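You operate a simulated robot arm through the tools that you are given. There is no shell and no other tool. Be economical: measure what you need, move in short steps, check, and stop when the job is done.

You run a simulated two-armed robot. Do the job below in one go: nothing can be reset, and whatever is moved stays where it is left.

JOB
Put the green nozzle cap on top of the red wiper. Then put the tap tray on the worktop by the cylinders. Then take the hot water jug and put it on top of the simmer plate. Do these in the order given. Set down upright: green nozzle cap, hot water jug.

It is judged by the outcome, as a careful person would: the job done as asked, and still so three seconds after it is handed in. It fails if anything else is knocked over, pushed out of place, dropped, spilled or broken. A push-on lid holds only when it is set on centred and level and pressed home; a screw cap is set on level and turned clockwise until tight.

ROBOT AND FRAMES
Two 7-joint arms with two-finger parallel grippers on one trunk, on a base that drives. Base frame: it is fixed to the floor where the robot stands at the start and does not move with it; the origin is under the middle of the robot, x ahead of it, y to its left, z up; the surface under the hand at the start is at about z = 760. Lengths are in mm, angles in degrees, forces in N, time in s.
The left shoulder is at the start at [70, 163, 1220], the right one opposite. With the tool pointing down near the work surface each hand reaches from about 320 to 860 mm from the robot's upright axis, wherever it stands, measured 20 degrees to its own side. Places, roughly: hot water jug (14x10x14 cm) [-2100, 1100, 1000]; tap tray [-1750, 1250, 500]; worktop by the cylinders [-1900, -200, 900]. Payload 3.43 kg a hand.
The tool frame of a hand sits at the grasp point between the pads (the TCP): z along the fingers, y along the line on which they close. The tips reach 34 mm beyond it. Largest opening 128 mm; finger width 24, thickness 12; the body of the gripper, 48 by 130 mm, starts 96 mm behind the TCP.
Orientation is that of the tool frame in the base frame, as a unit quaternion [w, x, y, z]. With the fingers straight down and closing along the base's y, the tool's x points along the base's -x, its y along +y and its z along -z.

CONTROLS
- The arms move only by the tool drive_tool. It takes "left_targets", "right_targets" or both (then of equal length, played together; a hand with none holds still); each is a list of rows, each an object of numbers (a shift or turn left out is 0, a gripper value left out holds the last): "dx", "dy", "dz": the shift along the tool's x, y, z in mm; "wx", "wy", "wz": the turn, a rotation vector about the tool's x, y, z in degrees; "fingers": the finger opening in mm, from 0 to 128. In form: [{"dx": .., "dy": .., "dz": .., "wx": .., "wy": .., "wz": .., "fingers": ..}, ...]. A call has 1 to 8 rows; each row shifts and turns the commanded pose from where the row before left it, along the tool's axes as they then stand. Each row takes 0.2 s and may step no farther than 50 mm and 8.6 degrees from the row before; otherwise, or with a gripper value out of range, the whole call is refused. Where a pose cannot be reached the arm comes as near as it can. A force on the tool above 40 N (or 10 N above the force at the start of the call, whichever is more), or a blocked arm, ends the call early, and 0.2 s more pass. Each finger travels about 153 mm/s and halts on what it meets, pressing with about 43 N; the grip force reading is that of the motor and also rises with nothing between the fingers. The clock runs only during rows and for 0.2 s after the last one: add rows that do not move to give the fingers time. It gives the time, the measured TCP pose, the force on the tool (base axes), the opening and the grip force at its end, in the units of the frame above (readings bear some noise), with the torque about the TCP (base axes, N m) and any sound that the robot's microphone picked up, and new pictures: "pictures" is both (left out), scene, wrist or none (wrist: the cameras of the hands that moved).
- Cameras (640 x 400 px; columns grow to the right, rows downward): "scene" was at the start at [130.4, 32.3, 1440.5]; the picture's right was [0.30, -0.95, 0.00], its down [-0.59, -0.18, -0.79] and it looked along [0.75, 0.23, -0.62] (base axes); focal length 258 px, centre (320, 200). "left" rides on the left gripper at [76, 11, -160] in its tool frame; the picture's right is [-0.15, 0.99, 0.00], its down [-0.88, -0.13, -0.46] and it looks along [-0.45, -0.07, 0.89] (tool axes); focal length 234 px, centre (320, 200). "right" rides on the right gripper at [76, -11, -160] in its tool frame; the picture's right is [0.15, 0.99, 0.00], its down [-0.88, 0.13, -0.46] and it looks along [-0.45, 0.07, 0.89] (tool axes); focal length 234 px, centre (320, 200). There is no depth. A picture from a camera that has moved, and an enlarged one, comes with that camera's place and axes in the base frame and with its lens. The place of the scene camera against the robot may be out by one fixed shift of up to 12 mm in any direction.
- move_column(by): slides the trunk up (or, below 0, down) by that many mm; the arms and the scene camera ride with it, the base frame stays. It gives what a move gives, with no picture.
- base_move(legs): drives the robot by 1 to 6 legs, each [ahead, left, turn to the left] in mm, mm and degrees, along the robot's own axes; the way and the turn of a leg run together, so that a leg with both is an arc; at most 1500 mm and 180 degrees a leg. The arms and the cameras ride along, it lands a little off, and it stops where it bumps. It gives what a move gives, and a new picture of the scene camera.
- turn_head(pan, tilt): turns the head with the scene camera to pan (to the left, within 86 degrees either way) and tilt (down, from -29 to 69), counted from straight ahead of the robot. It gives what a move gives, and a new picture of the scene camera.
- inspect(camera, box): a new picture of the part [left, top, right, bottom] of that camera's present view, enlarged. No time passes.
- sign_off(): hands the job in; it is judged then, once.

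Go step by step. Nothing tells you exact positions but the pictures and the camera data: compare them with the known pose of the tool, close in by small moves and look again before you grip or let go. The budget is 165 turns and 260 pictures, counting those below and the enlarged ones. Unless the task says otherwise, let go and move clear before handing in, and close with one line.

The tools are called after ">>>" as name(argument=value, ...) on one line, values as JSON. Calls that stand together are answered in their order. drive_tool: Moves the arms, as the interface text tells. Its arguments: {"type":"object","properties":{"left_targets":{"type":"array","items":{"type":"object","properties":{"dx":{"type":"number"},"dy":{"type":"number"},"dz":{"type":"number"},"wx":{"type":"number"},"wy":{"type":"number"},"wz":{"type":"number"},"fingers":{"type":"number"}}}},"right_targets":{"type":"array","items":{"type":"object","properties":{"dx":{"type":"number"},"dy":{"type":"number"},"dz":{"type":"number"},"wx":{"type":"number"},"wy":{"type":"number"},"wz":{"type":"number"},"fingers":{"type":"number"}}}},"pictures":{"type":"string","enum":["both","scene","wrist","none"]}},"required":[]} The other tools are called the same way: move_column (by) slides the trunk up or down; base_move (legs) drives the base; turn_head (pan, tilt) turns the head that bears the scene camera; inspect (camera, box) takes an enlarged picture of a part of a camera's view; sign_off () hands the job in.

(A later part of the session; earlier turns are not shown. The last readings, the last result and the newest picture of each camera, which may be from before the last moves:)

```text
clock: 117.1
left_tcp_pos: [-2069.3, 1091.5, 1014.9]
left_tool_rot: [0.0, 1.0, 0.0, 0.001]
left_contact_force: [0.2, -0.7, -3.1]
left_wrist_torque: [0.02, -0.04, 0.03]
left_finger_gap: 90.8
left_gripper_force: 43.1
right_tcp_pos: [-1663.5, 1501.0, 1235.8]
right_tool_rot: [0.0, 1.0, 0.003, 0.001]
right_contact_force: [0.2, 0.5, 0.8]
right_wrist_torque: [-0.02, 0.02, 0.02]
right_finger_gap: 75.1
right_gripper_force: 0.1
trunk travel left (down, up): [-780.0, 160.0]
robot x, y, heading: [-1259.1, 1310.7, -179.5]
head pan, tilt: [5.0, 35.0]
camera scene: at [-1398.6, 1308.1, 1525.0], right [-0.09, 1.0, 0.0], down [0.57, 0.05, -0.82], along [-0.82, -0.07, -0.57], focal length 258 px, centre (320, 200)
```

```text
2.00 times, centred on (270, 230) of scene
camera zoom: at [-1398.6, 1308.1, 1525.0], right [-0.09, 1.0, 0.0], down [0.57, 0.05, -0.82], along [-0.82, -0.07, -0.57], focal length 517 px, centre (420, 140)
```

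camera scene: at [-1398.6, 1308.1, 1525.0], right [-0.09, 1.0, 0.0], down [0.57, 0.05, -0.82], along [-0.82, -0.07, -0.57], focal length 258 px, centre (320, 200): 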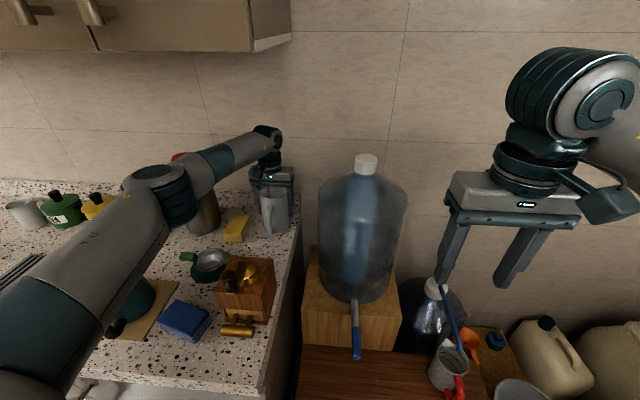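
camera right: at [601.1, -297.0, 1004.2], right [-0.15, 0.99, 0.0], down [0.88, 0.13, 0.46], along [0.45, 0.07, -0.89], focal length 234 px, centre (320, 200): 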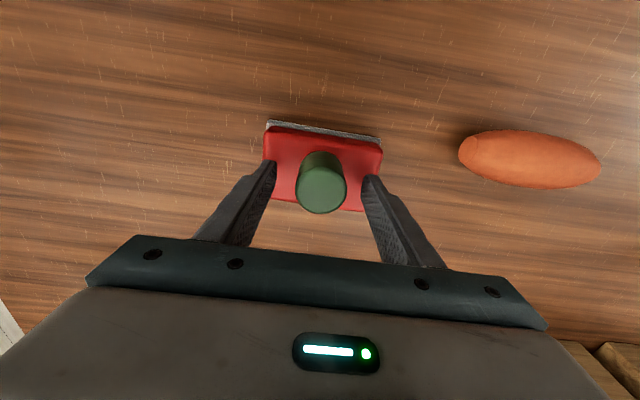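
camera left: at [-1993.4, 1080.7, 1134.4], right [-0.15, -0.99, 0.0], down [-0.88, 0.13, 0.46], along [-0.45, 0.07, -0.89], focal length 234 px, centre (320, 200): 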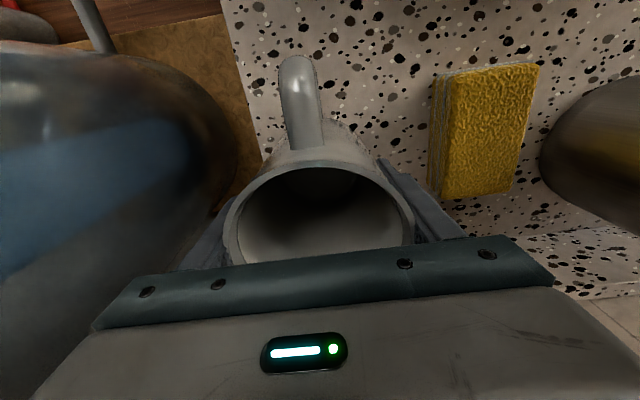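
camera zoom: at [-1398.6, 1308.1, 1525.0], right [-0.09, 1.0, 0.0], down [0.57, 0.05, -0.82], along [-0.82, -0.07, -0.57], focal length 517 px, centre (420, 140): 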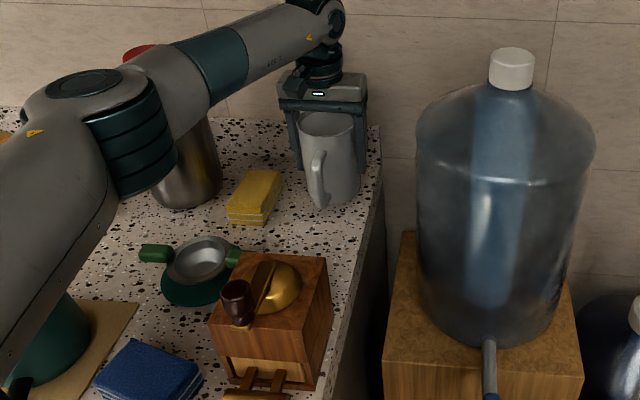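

The jug is held upright, about 0.3 kg. I'll lift it clear of the grinder and back the robot away.

>>> drive_tool(left_targets=[{"dz": -40}, {"dz": -40}, {"dz": -40}, {"dz": -40}, {"dz": 0}], pictures="scene")

>>> inspect(camera="scene", box=[190, 20, 330, 300])

```text
clock: 118.3
left_tcp_pos: [-2067.8, 1089.9, 1177.6]
left_tool_rot: [0.0, 1.0, 0.0, 0.002]
left_contact_force: [0.3, -0.5, -2.9]
left_wrist_torque: [0.03, 0.02, 0.01]
left_finger_gap: 90.9
left_gripper_force: 42.8
right_tcp_pos: [-1663.0, 1501.9, 1235.1]
right_tool_rot: [0.0, 1.0, 0.001, 0.001]
right_contact_force: [0.0, 0.7, 0.3]
right_wrist_torque: [-0.03, -0.02, 0.0]
right_finger_gap: 75.2
right_gripper_force: 0.1
trunk travel left (down, up): [-780.0, 160.0]
robot x, y, heading: [-1259.4, 1312.2, -179.9]
head pan, tilt: [5.0, 35.0]
camera scene: at [-1398.9, 1307.7, 1524.9], right [-0.09, 1.0, 0.0], down [0.57, 0.05, -0.82], along [-0.82, -0.07, -0.57], focal length 258 px, centre (320, 200)
```

scene: 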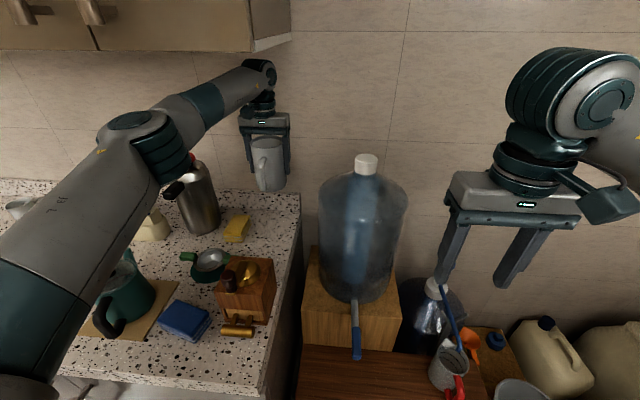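

```text
1.43 times, centred on (260, 160) of scene
camera zoom: at [-1398.9, 1307.7, 1524.9], right [-0.09, 1.0, 0.0], down [0.57, 0.05, -0.82], along [-0.82, -0.07, -0.57], focal length 369 px, centre (406, 257)
```

zoom: 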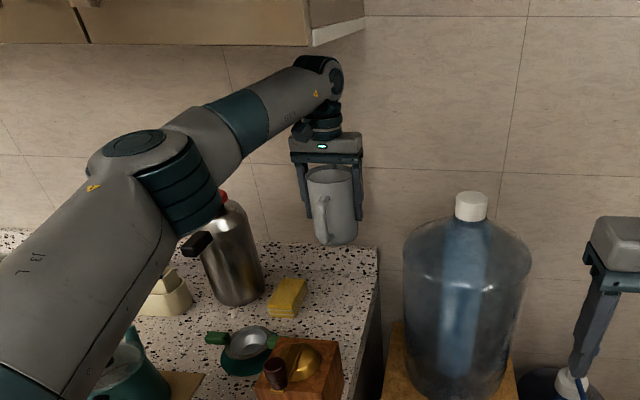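

Clear all round. I'll back off 600 mm, pull the jug in, turn around and return toward the table.

>>> base_move(legs=[[-600, 0, 0]])

>>> drive_tool(left_targets=[{"dx": 40}, {"dx": 40}, {"dx": 40}, {"dx": 40}, {"dx": 40}, {"dx": 40}, {"dx": 40}, {"dx": 40}], pictures="none")

>>> base_move(legs=[[0, 0, 90], [0, 0, 90]])

```text
clock: 121.7
left_tcp_pos: [-1465.2, 1092.4, 1176.5]
left_tool_rot: [0.001, 1.0, -0.001, 0.001]
left_contact_force: [0.0, 1.0, -3.4]
left_wrist_torque: [-0.02, -0.13, 0.01]
left_finger_gap: 91.2
left_gripper_force: 42.5
right_tcp_pos: [-1060.3, 1503.5, 1234.9]
right_tool_rot: [0.001, 1.0, 0.002, 0.001]
right_contact_force: [0.5, 0.0, -0.1]
right_wrist_torque: [0.0, 0.04, -0.01]
right_finger_gap: 74.9
right_gripper_force: 0.0
trunk travel left (down, up): [-780.0, 160.0]
robot x, y, heading: [-653.9, 1310.6, -179.9]
head pan, tilt: [5.0, 35.0]
camera scene: at [-795.6, 1310.4, 1524.9], right [-0.09, 1.0, 0.0], down [0.57, 0.05, -0.82], along [-0.81, -0.07, -0.57], focal length 258 px, centre (320, 200)
```

scene: 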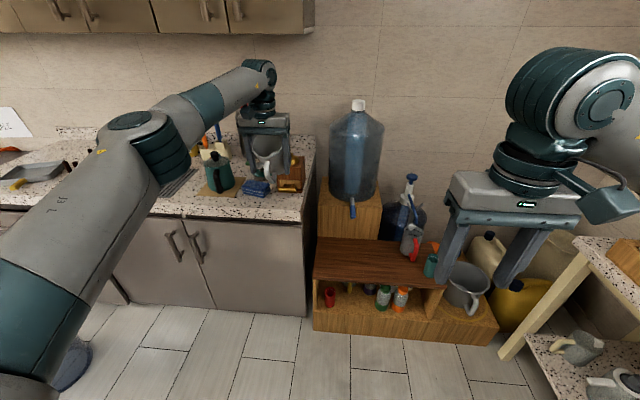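

```text
clock: 123.5
left_tcp_pos: [-1143.7, 1093.4, 1176.4]
left_tool_rot: [0.0, 1.0, 0.0, -0.001]
left_contact_force: [0.1, -0.7, -2.6]
left_wrist_torque: [0.03, -0.1, 0.01]
left_finger_gap: 91.2
left_gripper_force: 43.4
right_tcp_pos: [-1058.9, 1503.6, 1235.1]
right_tool_rot: [0.0, 1.0, 0.003, 0.0]
right_contact_force: [0.2, 0.1, 0.1]
right_wrist_torque: [0.0, 0.05, 0.01]
right_finger_gap: 75.0
right_gripper_force: 0.0
trunk travel left (down, up): [-780.0, 160.0]
robot x, y, heading: [-655.5, 1314.1, -179.8]
head pan, tilt: [5.0, 35.0]
```

```text
clock: 131.5
left_tcp_pos: [-160.3, 1530.3, 1177.3]
left_tool_rot: [0.0, 0.002, 1.0, 0.001]
left_contact_force: [-0.7, -0.5, -3.7]
left_wrist_torque: [0.01, 0.11, 0.04]
left_finger_gap: 91.2
left_gripper_force: 43.0
right_tcp_pos: [-247.9, 1118.9, 1236.0]
right_tool_rot: [-0.001, 0.0, 1.0, -0.001]
right_contact_force: [-0.4, 0.1, -0.6]
right_wrist_torque: [0.01, -0.01, 0.02]
right_finger_gap: 74.8
right_gripper_force: 0.0
trunk travel left (down, up): [-780.0, 160.0]
robot x, y, heading: [-655.5, 1312.1, 0.0]
head pan, tilt: [5.0, 35.0]
camera scene: at [-517.7, 1326.6, 1525.0], right [0.09, -1.0, 0.0], down [-0.57, -0.05, -0.82], along [0.82, 0.07, -0.57], focal length 258 px, centre (320, 200)
```

scene: 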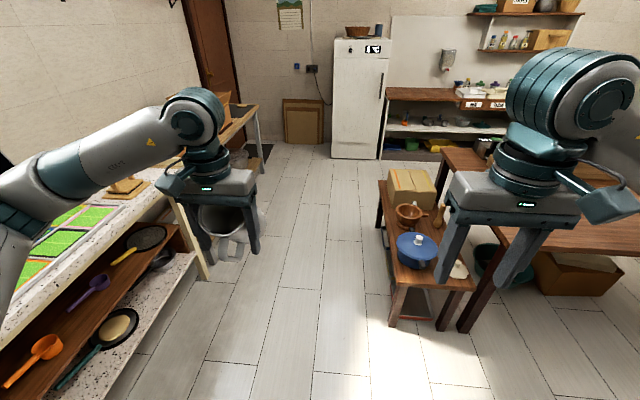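

I'm facing back toward the table with the jug held upright. I'll strafe right and go forward.

>>> base_move(legs=[[0, -1110, 0], [450, 0, 0]])

>>> turn_head(pan=8, tilt=48)

```text
clock: 139.5
left_tcp_pos: [291.4, 448.8, 1176.4]
left_tool_rot: [0.0, -0.01, 1.0, 0.0]
left_contact_force: [-0.3, 0.5, -3.3]
left_wrist_torque: [0.01, 0.12, 0.0]
left_finger_gap: 91.1
left_gripper_force: 43.0
right_tcp_pos: [214.8, 34.4, 1234.3]
right_tool_rot: [0.0, -0.012, 1.0, 0.0]
right_contact_force: [0.3, 0.0, 0.5]
right_wrist_torque: [-0.03, -0.01, -0.01]
right_finger_gap: 75.1
right_gripper_force: 0.1
trunk travel left (down, up): [-780.0, 160.0]
robot x, y, heading: [-197.0, 217.1, 1.6]
head pan, tilt: [5.0, 35.0]
camera scene: at [-60.3, 235.6, 1525.2], right [0.11, -0.99, 0.0], down [-0.57, -0.07, -0.82], along [0.81, 0.09, -0.57], focal length 258 px, centre (320, 200)
```

scene: 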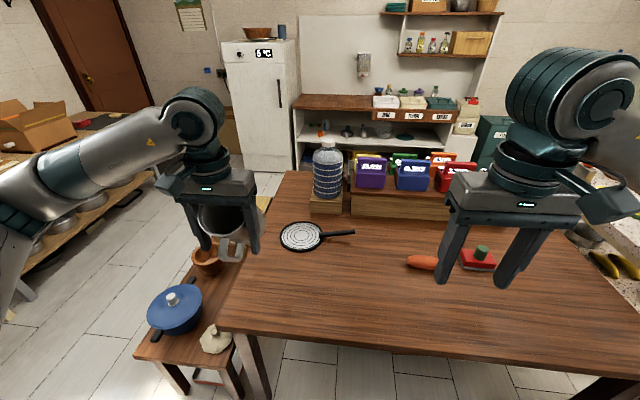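

```text
clock: 140.2
left_tcp_pos: [291.8, 448.5, 1177.2]
left_tool_rot: [-0.001, -0.01, 1.0, 0.001]
left_contact_force: [-0.7, 0.6, -2.7]
left_wrist_torque: [0.01, 0.18, -0.01]
left_finger_gap: 90.9
left_gripper_force: 42.9
right_tcp_pos: [216.1, 34.3, 1234.1]
right_tool_rot: [-0.001, -0.013, 1.0, 0.0]
right_contact_force: [-0.1, 0.2, -0.4]
right_wrist_torque: [0.02, 0.02, 0.04]
right_finger_gap: 75.0
right_gripper_force: 0.1
trunk travel left (down, up): [-780.0, 160.0]
robot x, y, heading: [-198.4, 215.3, 1.6]
head pan, tilt: [8.0, 48.0]
camera scene: at [-68.4, 238.7, 1506.0], right [0.17, -0.99, 0.0], down [-0.73, -0.12, -0.67], along [0.66, 0.11, -0.74], focal length 258 px, centre (320, 200)
```

scene: 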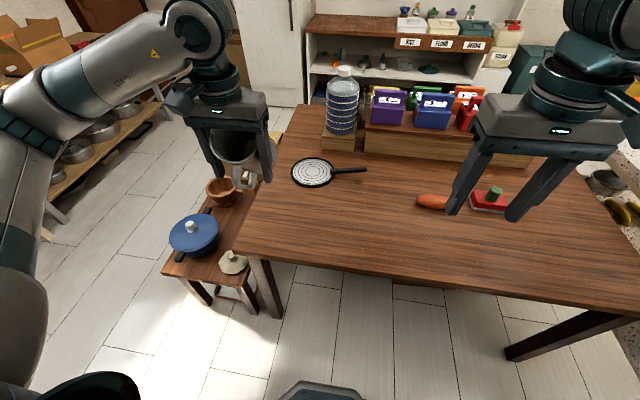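

The table is ahead with the cap still on the wiper, and the simmer plate is near (738, 395). I'll drive in 190 mm, straightening out.

>>> base_move(legs=[[190, 0, -1.6]])

>>> drive_tool(left_targets=[{"dx": -40}, {"dx": -40, "dy": -5}, {"dz": 0}], pictures="both")

>>> inspect(camera="scene", box=[220, 120, 400, 260])

```text
clock: 141.8
left_tcp_pos: [485.4, 438.2, 1177.7]
left_tool_rot: [0.001, 0.001, 1.0, 0.0]
left_contact_force: [0.3, 0.8, -3.5]
left_wrist_torque: [0.01, 0.13, 0.01]
left_finger_gap: 91.2
left_gripper_force: 43.4
right_tcp_pos: [400.1, 27.7, 1236.2]
right_tool_rot: [0.001, -0.002, 1.0, 0.001]
right_contact_force: [-1.0, 0.9, -0.4]
right_wrist_torque: [0.01, -0.03, -0.02]
right_finger_gap: 74.8
right_gripper_force: 0.0
trunk travel left (down, up): [-780.0, 160.0]
robot x, y, heading: [-2.6, 222.6, -0.1]
head pan, tilt: [8.0, 48.0]
camera scene: at [119.5, 238.4, 1506.3], right [0.14, -0.99, 0.0], down [-0.73, -0.11, -0.67], along [0.66, 0.09, -0.74], focal length 258 px, centre (320, 200)
```

scene: 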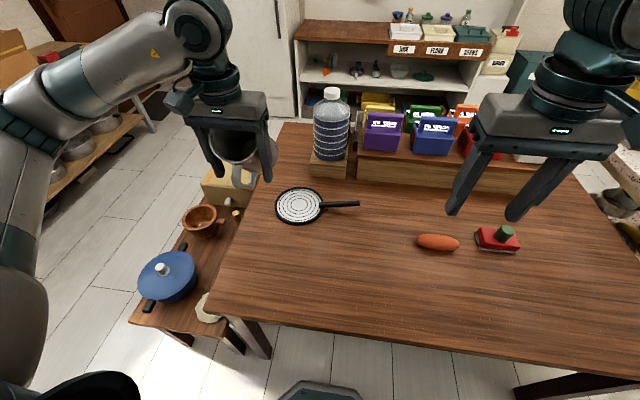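

```text
clock: 142.6
left_tcp_pos: [569.7, 435.6, 1176.9]
left_tool_rot: [0.0, 0.002, 1.0, 0.001]
left_contact_force: [-0.6, 0.7, -2.4]
left_wrist_torque: [0.01, 0.11, 0.0]
left_finger_gap: 91.0
left_gripper_force: 42.7
right_tcp_pos: [400.0, 28.2, 1235.8]
right_tool_rot: [0.001, -0.001, 1.0, 0.0]
right_contact_force: [0.0, -0.7, 0.0]
right_wrist_torque: [-0.03, 0.01, 0.01]
right_finger_gap: 75.1
right_gripper_force: 0.0
trunk travel left (down, up): [-780.0, 160.0]
robot x, y, heading: [-7.1, 219.0, 0.2]
head pan, tilt: [8.0, 48.0]
camera scene: at [121.3, 238.9, 1506.0], right [0.14, -0.99, 0.0], down [-0.74, -0.11, -0.67], along [0.66, 0.09, -0.74], focal length 258 px, centre (320, 200)
camera left: at [493.6, 447.5, 1335.3], right [0.15, 0.99, 0.0], down [0.88, -0.13, 0.46], along [0.45, -0.07, -0.89], focal length 234 px, centre (320, 200)
```

scene: 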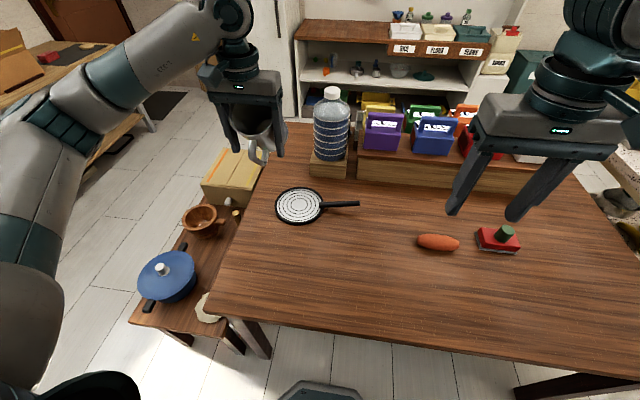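
left: 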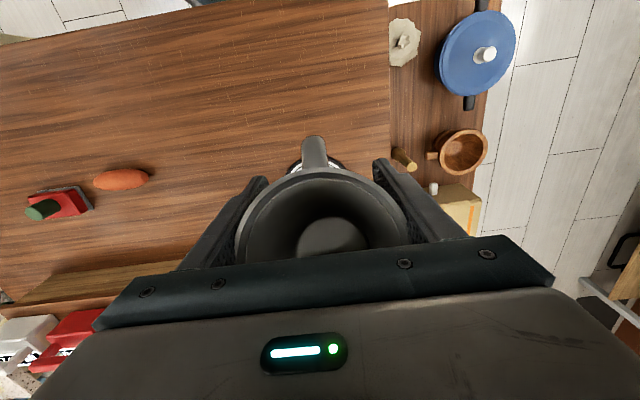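

```text
2.86 times, centred on (310, 190) of scene
camera zoom: at [121.3, 238.9, 1506.0], right [0.14, -0.99, 0.0], down [-0.74, -0.11, -0.67], along [0.66, 0.09, -0.74], focal length 739 px, centre (349, 229)
```

zoom: 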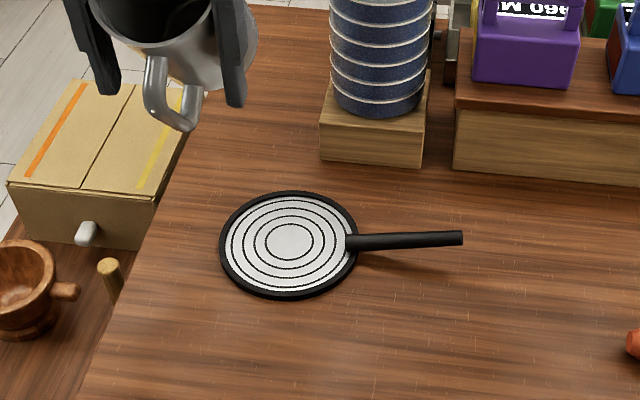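

The plate centre is about (741, 403), around 180 mm across. I'll move the jug above it and lower partway.

>>> drive_tool(left_targets=[{"dx": -43, "dy": -8}, {"dx": -43, "dy": -8}, {"dx": -43, "dy": -8}, {"dx": -42, "dy": -8}, {"dz": 45}, {"dz": 45}, {"dz": 45}, {"dz": 0}], pictures="none")

>>> drive_tool(left_targets=[{"dz": 40}, {"dz": 40}, {"dz": 40}, {"dz": 0}], pictures="both")

>>> inspect(camera="scene", box=[220, 120, 400, 260])

```text
clock: 144.4
left_tcp_pos: [738.8, 402.0, 1041.9]
left_tool_rot: [0.0, 0.002, 1.0, -0.001]
left_contact_force: [-0.5, 0.5, -2.5]
left_wrist_torque: [-0.01, 0.13, -0.01]
left_finger_gap: 91.0
left_gripper_force: 43.0
right_tcp_pos: [400.7, 28.6, 1235.3]
right_tool_rot: [-0.001, 0.0, 1.0, 0.0]
right_contact_force: [0.4, -0.6, -0.2]
right_wrist_torque: [0.04, -0.03, 0.01]
right_finger_gap: 75.0
right_gripper_force: 0.1
trunk travel left (down, up): [-780.0, 160.0]
robot x, y, heading: [-3.1, 221.4, 0.0]
head pan, tilt: [8.0, 48.0]
```

```text
clock: 145.4
left_tcp_pos: [738.1, 402.3, 922.9]
left_tool_rot: [0.0, 0.002, 1.0, 0.001]
left_contact_force: [-0.2, -0.1, -3.3]
left_wrist_torque: [0.01, 0.13, 0.01]
left_finger_gap: 91.0
left_gripper_force: 42.6
right_tcp_pos: [400.9, 28.0, 1235.1]
right_tool_rot: [0.0, -0.001, 1.0, 0.0]
right_contact_force: [-0.2, -0.3, -0.3]
right_wrist_torque: [-0.05, 0.0, 0.0]
right_finger_gap: 75.0
right_gripper_force: 0.1
trunk travel left (down, up): [-780.0, 160.0]
robot x, y, heading: [-6.9, 220.8, 0.4]
head pan, tilt: [8.0, 48.0]
camera scene: at [121.7, 238.3, 1506.0], right [0.14, -0.99, 0.0], down [-0.74, -0.11, -0.67], along [0.66, 0.09, -0.74], focal length 258 px, centre (320, 200)
camera left: at [663.5, 414.8, 1082.4], right [0.15, 0.99, 0.0], down [0.88, -0.13, 0.46], along [0.45, -0.07, -0.89], focal length 234 px, centre (320, 200)
```

scene: 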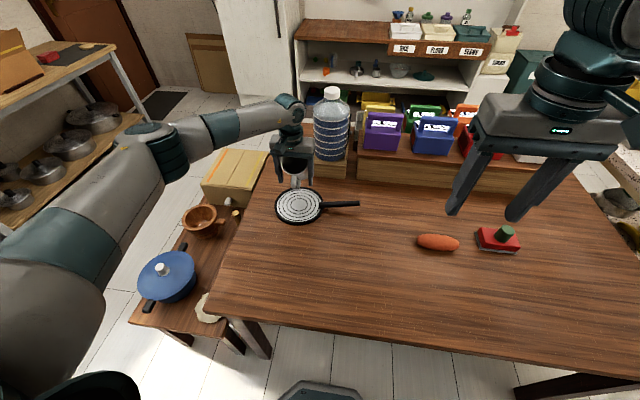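
left: 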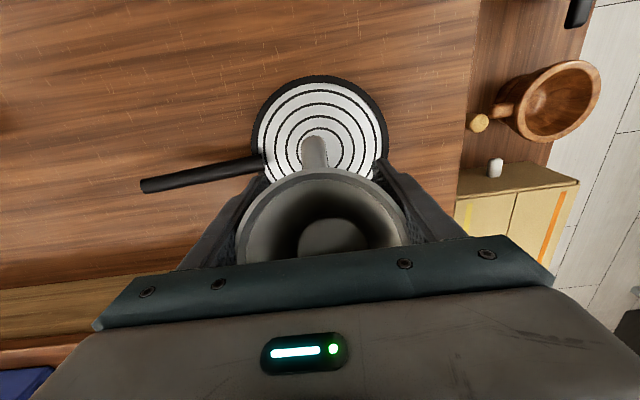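

```text
2.86 times, centred on (310, 190) of scene
camera zoom: at [121.7, 238.3, 1506.0], right [0.14, -0.99, 0.0], down [-0.74, -0.11, -0.67], along [0.66, 0.09, -0.74], focal length 739 px, centre (349, 229)
```

zoom: 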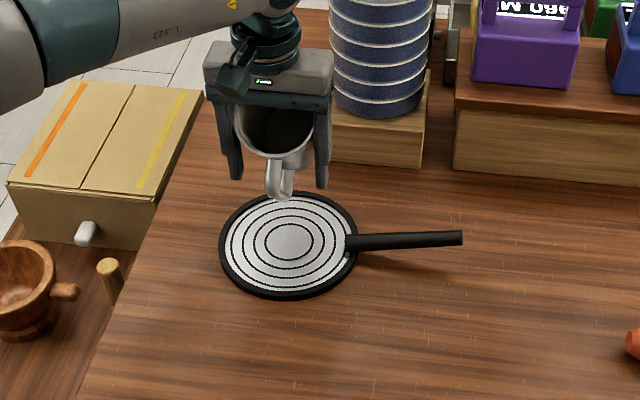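

Wrist view confirms the plate centre at (741, 401), right beneath the jug. I'll lower to just above it.

>>> drive_tool(left_targets=[{"dx": -3, "dy": -1, "dz": 30}, {"dz": 25}, {"dz": 0}], pictures="both")

>>> inspect(camera="scene", box=[250, 140, 370, 240])

```text
clock: 146.2
left_tcp_pos: [741.0, 401.0, 867.4]
left_tool_rot: [-0.001, 0.002, 1.0, 0.0]
left_contact_force: [0.1, 0.4, -3.2]
left_wrist_torque: [-0.01, 0.14, 0.0]
left_finger_gap: 91.0
left_gripper_force: 42.9
right_tcp_pos: [399.9, 27.9, 1235.4]
right_tool_rot: [0.0, -0.002, 1.0, 0.0]
right_contact_force: [-0.6, 0.0, -0.7]
right_wrist_torque: [0.02, 0.03, 0.0]
right_finger_gap: 74.9
right_gripper_force: 0.1
trunk travel left (down, up): [-780.0, 160.0]
robot x, y, heading: [-1.3, 223.0, 0.2]
head pan, tilt: [8.0, 48.0]
camera scene: at [121.3, 238.3, 1506.1], right [0.14, -0.99, 0.0], down [-0.74, -0.11, -0.67], along [0.66, 0.09, -0.74], focal length 258 px, centre (320, 200)
camera left: at [665.0, 413.3, 1026.4], right [0.15, 0.99, 0.0], down [0.88, -0.13, 0.46], along [0.45, -0.07, -0.89], focal length 234 px, centre (320, 200)
```

scene: 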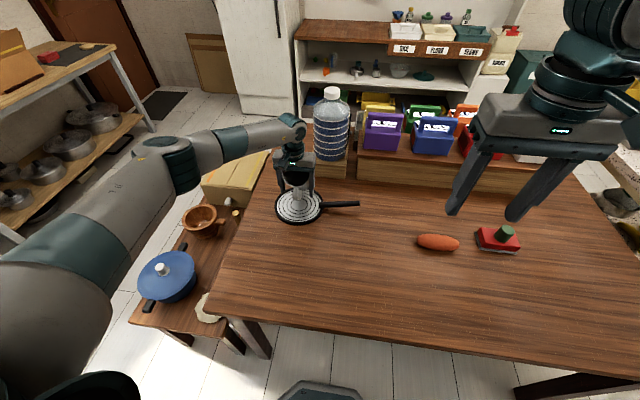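
left: 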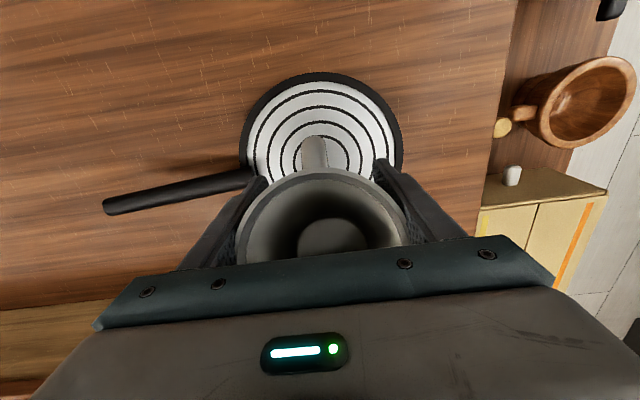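

```text
4.00 times, centred on (310, 190) of scene
camera zoom: at [121.3, 238.3, 1506.1], right [0.14, -0.99, 0.0], down [-0.74, -0.11, -0.67], along [0.66, 0.09, -0.74], focal length 1034 px, centre (360, 240)
```

zoom: 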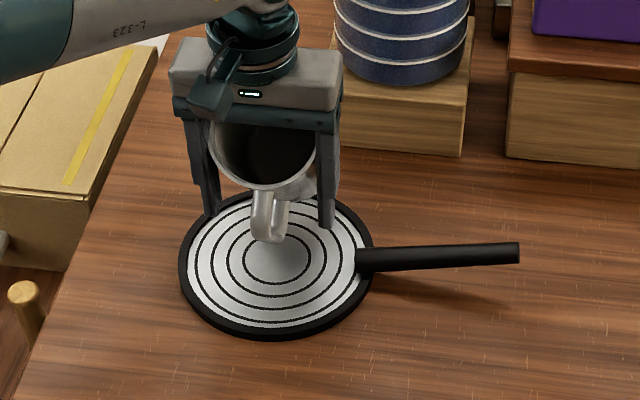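

Lowering in small steps now until contact.

>>> drive_tool(left_targets=[{"dz": 6}, {"dz": 5}, {"dz": 0}], pictures="none")

>>> drive_tool(left_targets=[{"dz": 4}, {"dz": 0}], pictures="none")

>>> drive_tool(left_targets=[{"dz": 3}, {"dz": 0}], pictures="none")

>>> inspect(camera="scene", box=[250, 140, 370, 240])

```text
clock: 147.0
left_tcp_pos: [740.9, 399.9, 856.2]
left_tool_rot: [0.0, 0.001, 1.0, 0.0]
left_contact_force: [0.8, -0.1, -3.0]
left_wrist_torque: [0.01, 0.14, 0.03]
left_finger_gap: 91.0
left_gripper_force: 43.4
right_tcp_pos: [401.7, 28.0, 1235.7]
right_tool_rot: [0.0, -0.001, 1.0, 0.001]
right_contact_force: [1.0, -0.1, 0.2]
right_wrist_torque: [0.01, 0.02, -0.01]
right_finger_gap: 74.9
right_gripper_force: 0.0
trunk travel left (down, up): [-780.0, 160.0]
robot x, y, heading: [-6.8, 218.3, -0.0]
head pan, tilt: [8.0, 48.0]
```

```text
clock: 147.6
left_tcp_pos: [741.3, 401.2, 852.8]
left_tool_rot: [0.0, 0.002, 1.0, 0.001]
left_contact_force: [-0.3, -0.2, -3.0]
left_wrist_torque: [-0.01, 0.14, 0.02]
left_finger_gap: 91.0
left_gripper_force: 43.5
right_tcp_pos: [400.9, 27.2, 1235.1]
right_tool_rot: [-0.001, -0.001, 1.0, -0.001]
right_contact_force: [-0.5, -0.1, -0.1]
right_wrist_torque: [0.0, -0.03, 0.03]
right_finger_gap: 75.0
right_gripper_force: 0.0
trunk travel left (down, up): [-780.0, 160.0]
robot x, y, heading: [-6.0, 218.7, 0.0]
head pan, tilt: [8.0, 48.0]
```

```text
clock: 148.2
left_tcp_pos: [741.4, 402.3, 852.3]
left_tool_rot: [0.002, 0.002, 1.0, -0.001]
left_contact_force: [0.4, 2.3, 10.1]
left_wrist_torque: [0.16, -0.07, 0.03]
left_finger_gap: 91.0
left_gripper_force: 43.4
right_tcp_pos: [399.7, 26.3, 1236.7]
right_tool_rot: [0.0, -0.001, 1.0, 0.0]
right_contact_force: [-0.2, -0.2, 0.7]
right_wrist_torque: [-0.02, -0.03, 0.02]
right_finger_gap: 74.9
right_gripper_force: 0.0
trunk travel left (down, up): [-780.0, 160.0]
robot x, y, heading: [-4.1, 218.8, 0.0]
head pan, tilt: [8.0, 48.0]
```

```text
4.00 times, centred on (310, 190) of scene
camera zoom: at [119.9, 238.1, 1506.4], right [0.14, -0.99, 0.0], down [-0.74, -0.11, -0.67], along [0.66, 0.09, -0.74], focal length 1034 px, centre (360, 240)
```

zoom: 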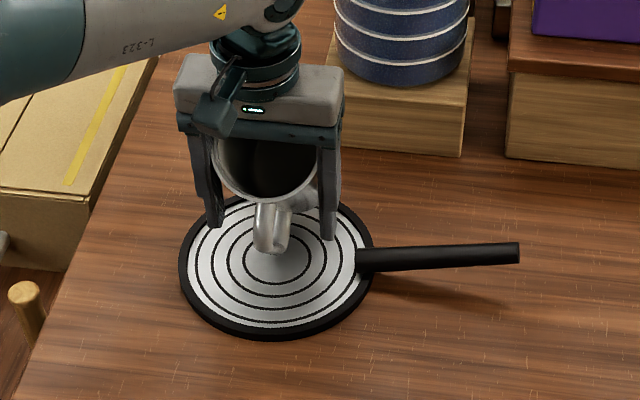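

The jug is in contact with the plate, about 10 N down. I'll release it by opening the fingers slowly.

>>> drive_tool(left_targets=[{"dz": -1}, {"fingers": 96}, {"fingers": 104}, {"fingers": 115}, {"fingers": 126}, {"dz": 0}], pictures="wrist")

>>> inspect(camera="scene", box=[250, 140, 370, 240])

```text
clock: 149.6
left_tcp_pos: [741.1, 399.9, 849.7]
left_tool_rot: [0.0, 0.002, 1.0, 0.001]
left_contact_force: [0.0, 0.0, -0.4]
left_wrist_torque: [-0.02, -0.01, 0.02]
left_finger_gap: 126.0
left_gripper_force: 0.1
right_tcp_pos: [400.6, 28.2, 1235.1]
right_tool_rot: [-0.001, -0.001, 1.0, -0.001]
right_contact_force: [1.0, -0.4, 0.9]
right_wrist_torque: [-0.01, 0.03, 0.01]
right_finger_gap: 75.3
right_gripper_force: 0.0
trunk travel left (down, up): [-780.0, 160.0]
robot x, y, heading: [-4.3, 219.9, 0.1]
head pan, tilt: [8.0, 48.0]
camera left: at [665.9, 412.7, 1008.5], right [0.15, 0.99, 0.0], down [0.88, -0.13, 0.46], along [0.45, -0.07, -0.89], focal length 234 px, centre (320, 200)
```

left: 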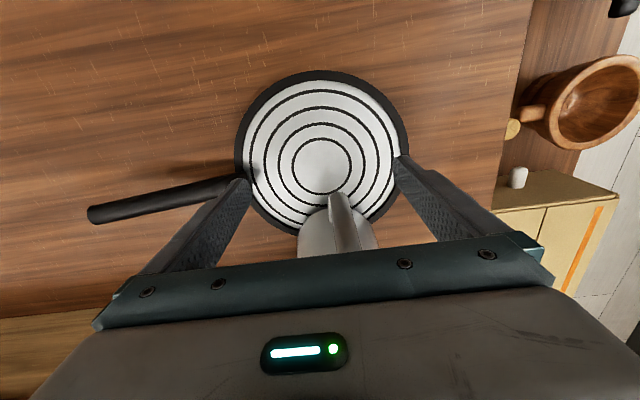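

```text
4.00 times, centred on (310, 190) of scene
camera zoom: at [121.3, 238.2, 1506.1], right [0.14, -0.99, 0.0], down [-0.74, -0.11, -0.67], along [0.66, 0.09, -0.74], focal length 1034 px, centre (360, 240)
```

zoom: 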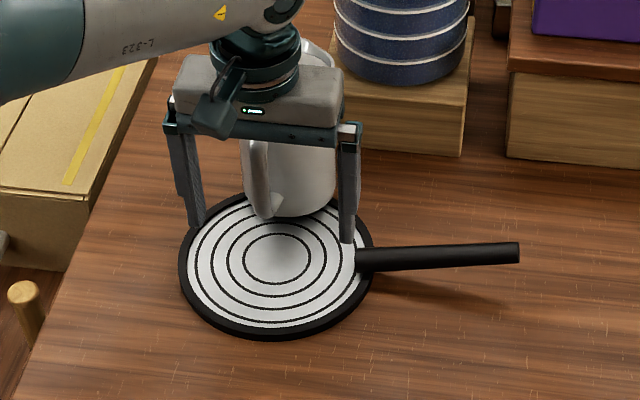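

The jug has shifted away from the hand on release, and I need to see how it stands. I'll inspect before moving.

>>> inspect(camera="scene", box=[260, 120, 350, 210])

>>> inspect(camera="left", box=[230, 140, 430, 280])

```text
4.44 times, centred on (305, 165) of scene
camera zoom: at [121.3, 238.2, 1506.1], right [0.14, -0.99, 0.0], down [-0.74, -0.11, -0.67], along [0.66, 0.09, -0.74], focal length 1149 px, centre (387, 356)
```

zoom: 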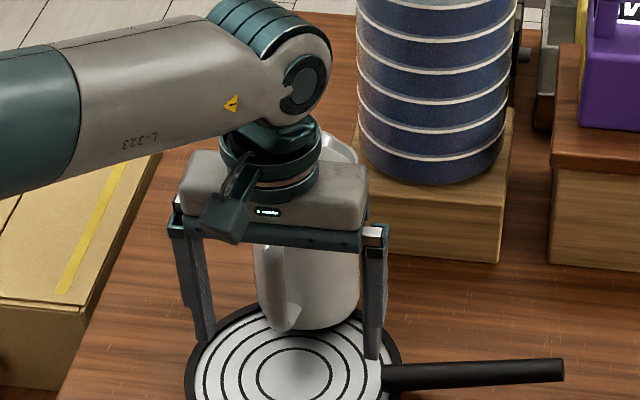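

```text
2.86 times, centred on (330, 210) of left
camera zoom: at [665.9, 412.7, 1008.5], right [0.15, 0.99, 0.0], down [0.88, -0.13, 0.46], along [0.45, -0.07, -0.89], focal length 669 px, centre (291, 171)
```

zoom: 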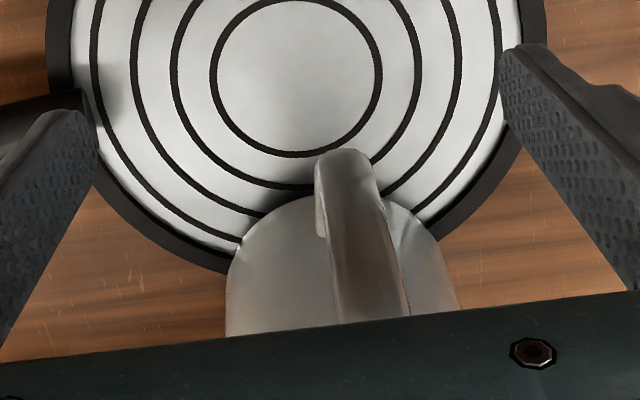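

The jug stands partly off the back of the plate. I'll raise the hand straight up out of the way and look properly.

>>> drive_tool(left_targets=[{"dz": -30}, {"dz": -40}, {"dz": -45}, {"dz": -45}, {"dz": -45, "dx": 30}, {"dx": 45}, {"dx": 45}, {"dz": 0}], pictures="both")

>>> inspect(camera="scene", box=[250, 120, 370, 240])

```text
refused: row 5 steps farther than a row can; nothing moved
```

```text
3.33 times, centred on (310, 180) of scene
camera zoom: at [121.3, 238.2, 1506.1], right [0.14, -0.99, 0.0], down [-0.74, -0.11, -0.67], along [0.66, 0.09, -0.74], focal length 862 px, centre (353, 267)
```

zoom: 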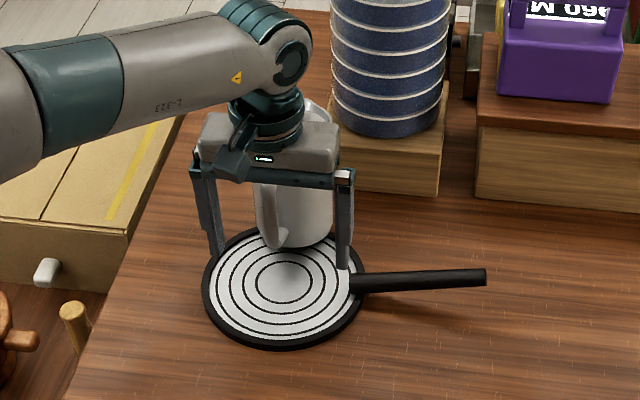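

>>> drive_tool(left_targets=[{"dz": -30}, {"dz": -40}, {"dz": -45}, {"dz": -45}, {"dz": -30, "dx": 30}, {"dx": 45}, {"dx": 45}, {"dz": 0}], pictures="both")

>>> inspect(camera="scene", box=[250, 120, 370, 240])

```text
clock: 151.4
left_tcp_pos: [622.6, 401.4, 1041.5]
left_tool_rot: [0.0, 0.002, 1.0, 0.002]
left_contact_force: [0.5, 0.1, -0.5]
left_wrist_torque: [0.02, 0.01, 0.0]
left_finger_gap: 126.2
left_gripper_force: 0.0
right_tcp_pos: [402.0, 27.5, 1234.9]
right_tool_rot: [-0.001, -0.001, 1.0, 0.0]
right_contact_force: [0.2, -1.1, 0.0]
right_wrist_torque: [-0.02, 0.04, 0.03]
right_finger_gap: 75.3
right_gripper_force: 0.1
trunk travel left (down, up): [-780.0, 160.0]
robot x, y, heading: [-6.4, 218.9, 0.1]
head pan, tilt: [8.0, 48.0]
camera scene: at [122.0, 237.7, 1506.0], right [0.14, -0.99, 0.0], down [-0.74, -0.1, -0.67], along [0.66, 0.09, -0.74], focal length 258 px, centre (320, 200)
camera left: at [546.3, 413.5, 1200.2], right [0.15, 0.99, 0.0], down [0.88, -0.13, 0.46], along [0.45, -0.07, -0.89], focal length 234 px, centre (320, 200)
```

scene: 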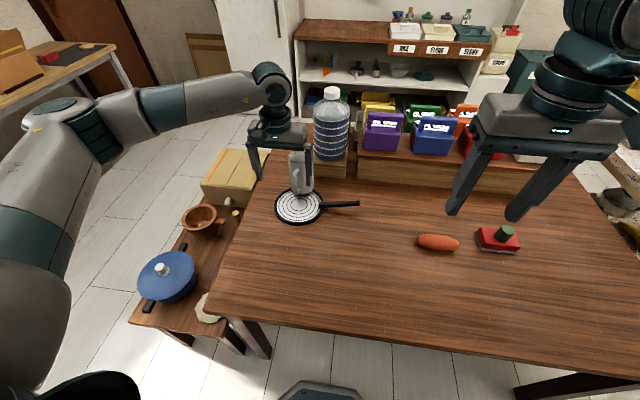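
left: 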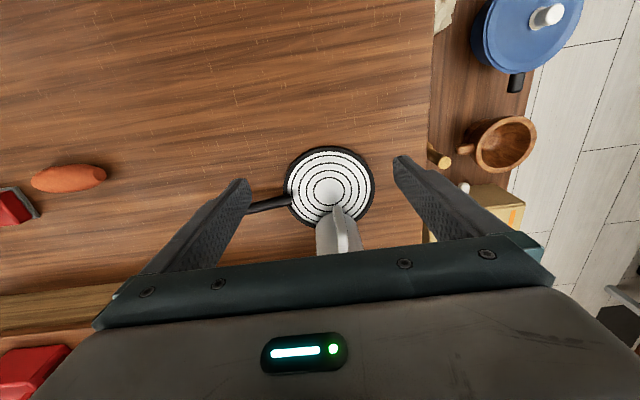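

```text
3.33 times, centred on (310, 180) of scene
camera zoom: at [122.0, 237.7, 1506.0], right [0.14, -0.99, 0.0], down [-0.74, -0.1, -0.67], along [0.66, 0.09, -0.74], focal length 862 px, centre (353, 267)
```

zoom: 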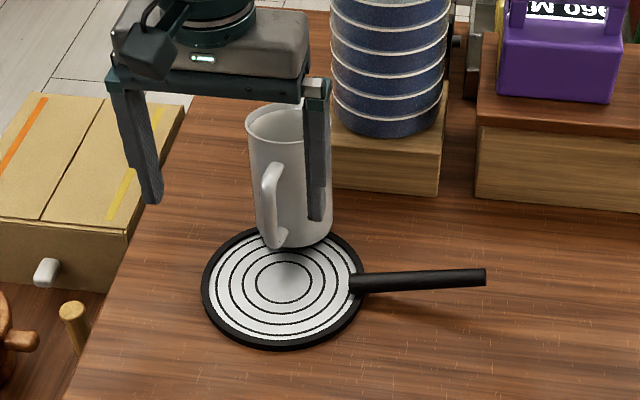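

I'll move the hand further aside for a clear view of the jug.

>>> drive_tool(left_targets=[{"dx": 45}, {"dx": 45}, {"dx": 45, "dy": 10}, {"dz": 0}], pictures="both")

>>> inspect(camera="scene", box=[250, 120, 370, 240])

>>> inspect(camera="left", box=[260, 160, 420, 280])

```text
clock: 152.4
left_tcp_pos: [487.0, 412.9, 1040.5]
left_tool_rot: [0.0, 0.001, 1.0, 0.001]
left_contact_force: [0.6, 0.7, 0.7]
left_wrist_torque: [0.03, 0.01, 0.02]
left_finger_gap: 125.8
left_gripper_force: 0.0
right_tcp_pos: [402.3, 27.1, 1236.0]
right_tool_rot: [0.0, -0.001, 1.0, 0.0]
right_contact_force: [0.8, 0.0, -0.8]
right_wrist_torque: [0.03, 0.03, -0.02]
right_finger_gap: 75.0
right_gripper_force: 0.0
trunk travel left (down, up): [-780.0, 160.0]
robot x, y, heading: [-6.5, 223.1, 0.0]
head pan, tilt: [8.0, 48.0]
camera scene: at [121.7, 237.9, 1506.0], right [0.14, -0.99, 0.0], down [-0.74, -0.1, -0.67], along [0.66, 0.09, -0.74], focal length 258 px, centre (320, 200)
camera left: at [411.5, 425.1, 1199.0], right [0.15, 0.99, 0.0], down [0.88, -0.13, 0.46], along [0.45, -0.07, -0.89], focal length 234 px, centre (320, 200)
```

scene: 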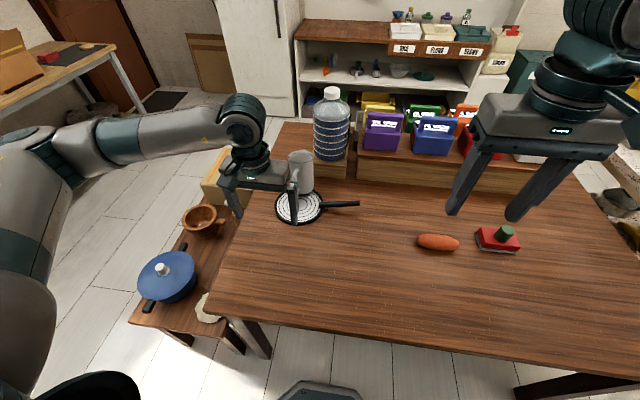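
left: 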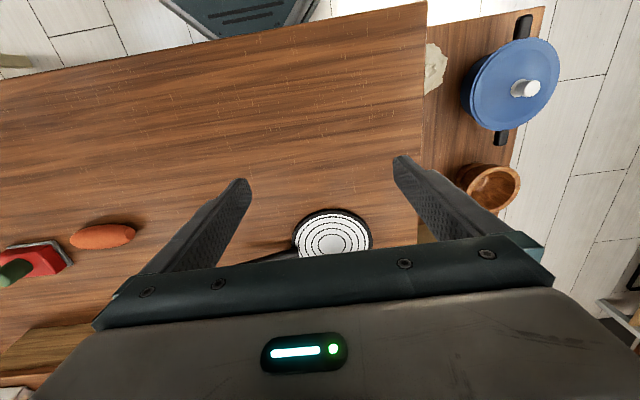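

```text
3.33 times, centred on (310, 180) of scene
camera zoom: at [121.7, 237.9, 1506.0], right [0.14, -0.99, 0.0], down [-0.74, -0.1, -0.67], along [0.66, 0.09, -0.74], focal length 862 px, centre (353, 267)
```

zoom: 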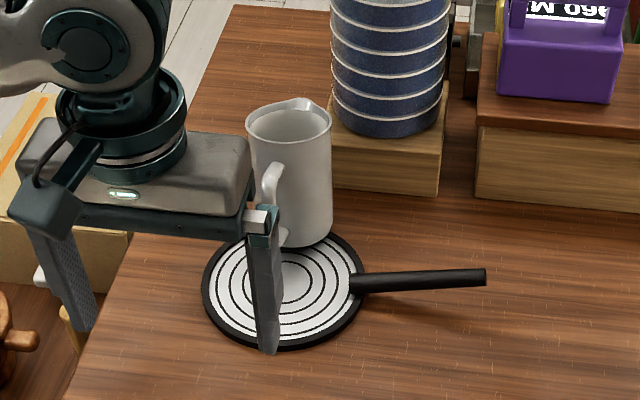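

```text
3.33 times, centred on (340, 220) of left
camera zoom: at [411.5, 425.1, 1199.0], right [0.15, 0.99, 0.0], down [0.88, -0.13, 0.46], along [0.45, -0.07, -0.89], focal length 781 px, centre (253, 133)
```

zoom: 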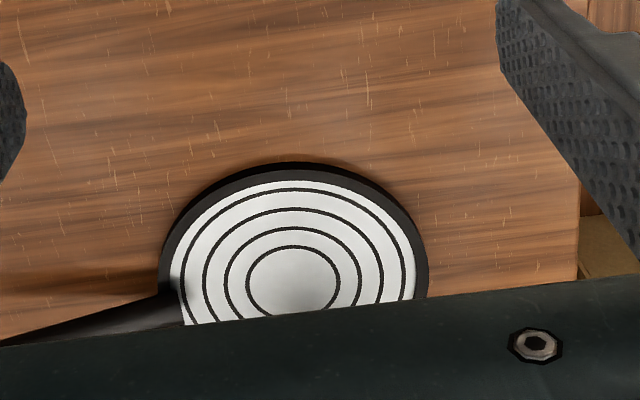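

The jug stands upright but leaning slightly, half off the back edge of the plate at about x≈845. I'll bring the hand back above it, regrasp and reposition it.

>>> drive_tool(left_targets=[{"dx": -45, "dy": -2}, {"dx": -45, "dy": -2}, {"dx": -45, "dy": -2}, {"dx": -45, "dy": -2}, {"dx": -45, "dy": -2}, {"dx": -45}, {"dx": -45}, {"dz": 0}], pictures="both")

>>> inspect(camera="left", box=[230, 120, 430, 260])

```text
clock: 154.2
left_tcp_pos: [800.8, 400.2, 1042.1]
left_tool_rot: [0.001, 0.002, 1.0, -0.001]
left_contact_force: [-0.6, 0.3, 0.0]
left_wrist_torque: [0.0, 0.01, 0.0]
left_finger_gap: 126.0
left_gripper_force: 0.0
right_tcp_pos: [399.5, 28.6, 1235.4]
right_tool_rot: [0.0, -0.002, 1.0, 0.001]
right_contact_force: [0.1, 0.1, 1.3]
right_wrist_torque: [-0.02, -0.03, 0.06]
right_finger_gap: 74.9
right_gripper_force: 0.0
trunk travel left (down, up): [-780.0, 160.0]
robot x, y, heading: [-3.3, 223.8, -0.1]
head pan, tilt: [8.0, 48.0]
camera scene: at [120.6, 239.4, 1506.1], right [0.14, -0.99, 0.0], down [-0.74, -0.11, -0.67], along [0.66, 0.09, -0.74], focal length 258 px, centre (320, 200)
camera left: at [725.6, 411.9, 1200.5], right [0.15, 0.99, 0.0], down [0.88, -0.13, 0.46], along [0.45, -0.07, -0.89], focal length 234 px, centre (320, 200)
```

scene: 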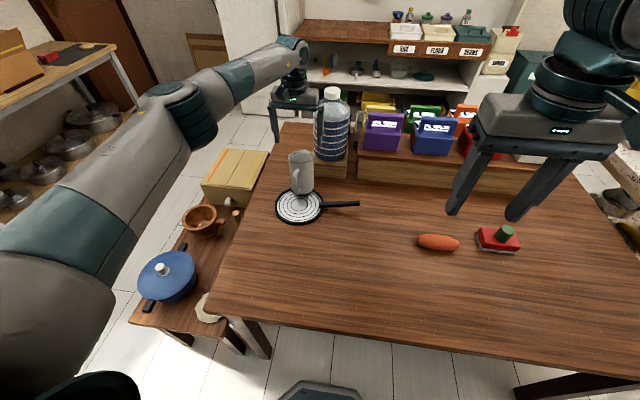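
left: 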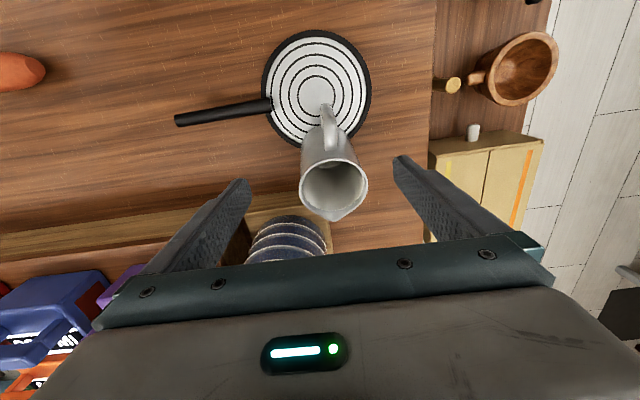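

```text
2.86 times, centred on (330, 190) of left
camera zoom: at [725.6, 411.9, 1200.5], right [0.15, 0.99, 0.0], down [0.88, -0.13, 0.46], along [0.45, -0.07, -0.89], focal length 669 px, centre (291, 229)
```

zoom: 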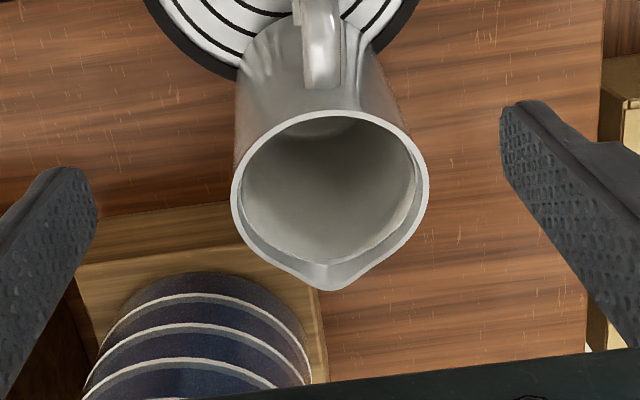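

The jug's rim centre is at about (857, 411) and it leans slightly back. I'll centre over it and descend, staying clear of the bottle.

>>> drive_tool(left_targets=[{"dx": -45, "dy": 9}, {"dx": -4, "dz": 35}, {"dz": 35}, {"dz": 30}, {"dz": 0}], pictures="both")

>>> inspect(camera="scene", box=[250, 100, 370, 220])

```text
clock: 155.4
left_tcp_pos: [826.2, 411.2, 968.4]
left_tool_rot: [-0.001, 0.003, 1.0, 0.0]
left_contact_force: [0.1, 0.0, 0.7]
left_wrist_torque: [-0.01, -0.03, 0.02]
left_finger_gap: 126.0
left_gripper_force: 0.0
left hand out of reach, approached as far as the arm can: row 1, 3, 4
right_tcp_pos: [400.3, 27.6, 1235.7]
right_tool_rot: [-0.001, -0.001, 1.0, 0.001]
right_contact_force: [0.0, -0.8, -0.4]
right_wrist_torque: [-0.01, 0.05, 0.0]
right_finger_gap: 74.9
right_gripper_force: 0.1
trunk travel left (down, up): [-780.0, 160.0]
robot x, y, heading: [-4.4, 219.4, 0.2]
head pan, tilt: [8.0, 48.0]
camera scene: at [121.3, 237.9, 1506.1], right [0.14, -0.99, 0.0], down [-0.74, -0.1, -0.67], along [0.66, 0.09, -0.74], focal length 258 px, centre (320, 200)
camera left: at [750.0, 423.8, 1127.2], right [0.15, 0.99, 0.0], down [0.88, -0.13, 0.46], along [0.45, -0.07, -0.89], focal length 234 px, centre (320, 200)
```

scene: 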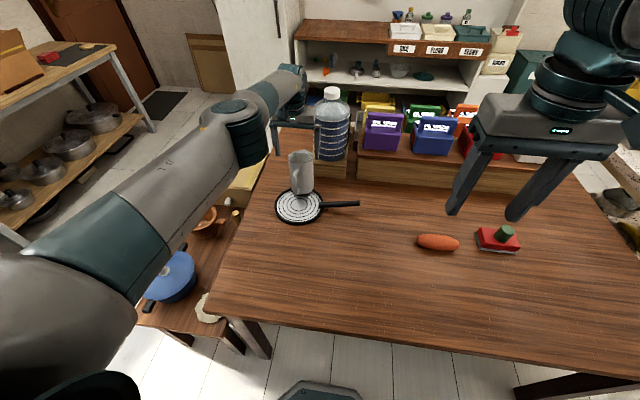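
left: 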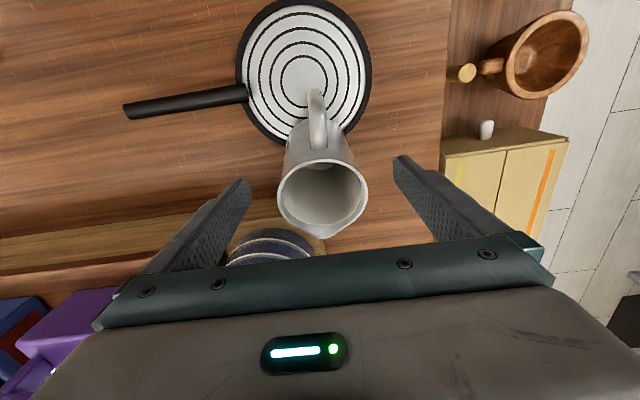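

```text
3.33 times, centred on (310, 160) of scene
camera zoom: at [121.3, 237.9, 1506.1], right [0.14, -0.99, 0.0], down [-0.74, -0.1, -0.67], along [0.66, 0.09, -0.74], focal length 862 px, centre (353, 333)
```

zoom: 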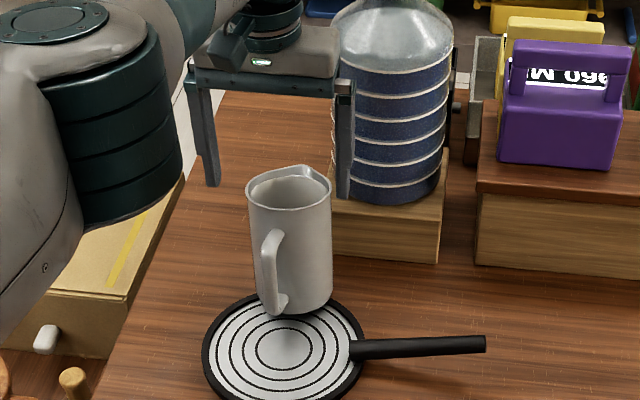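

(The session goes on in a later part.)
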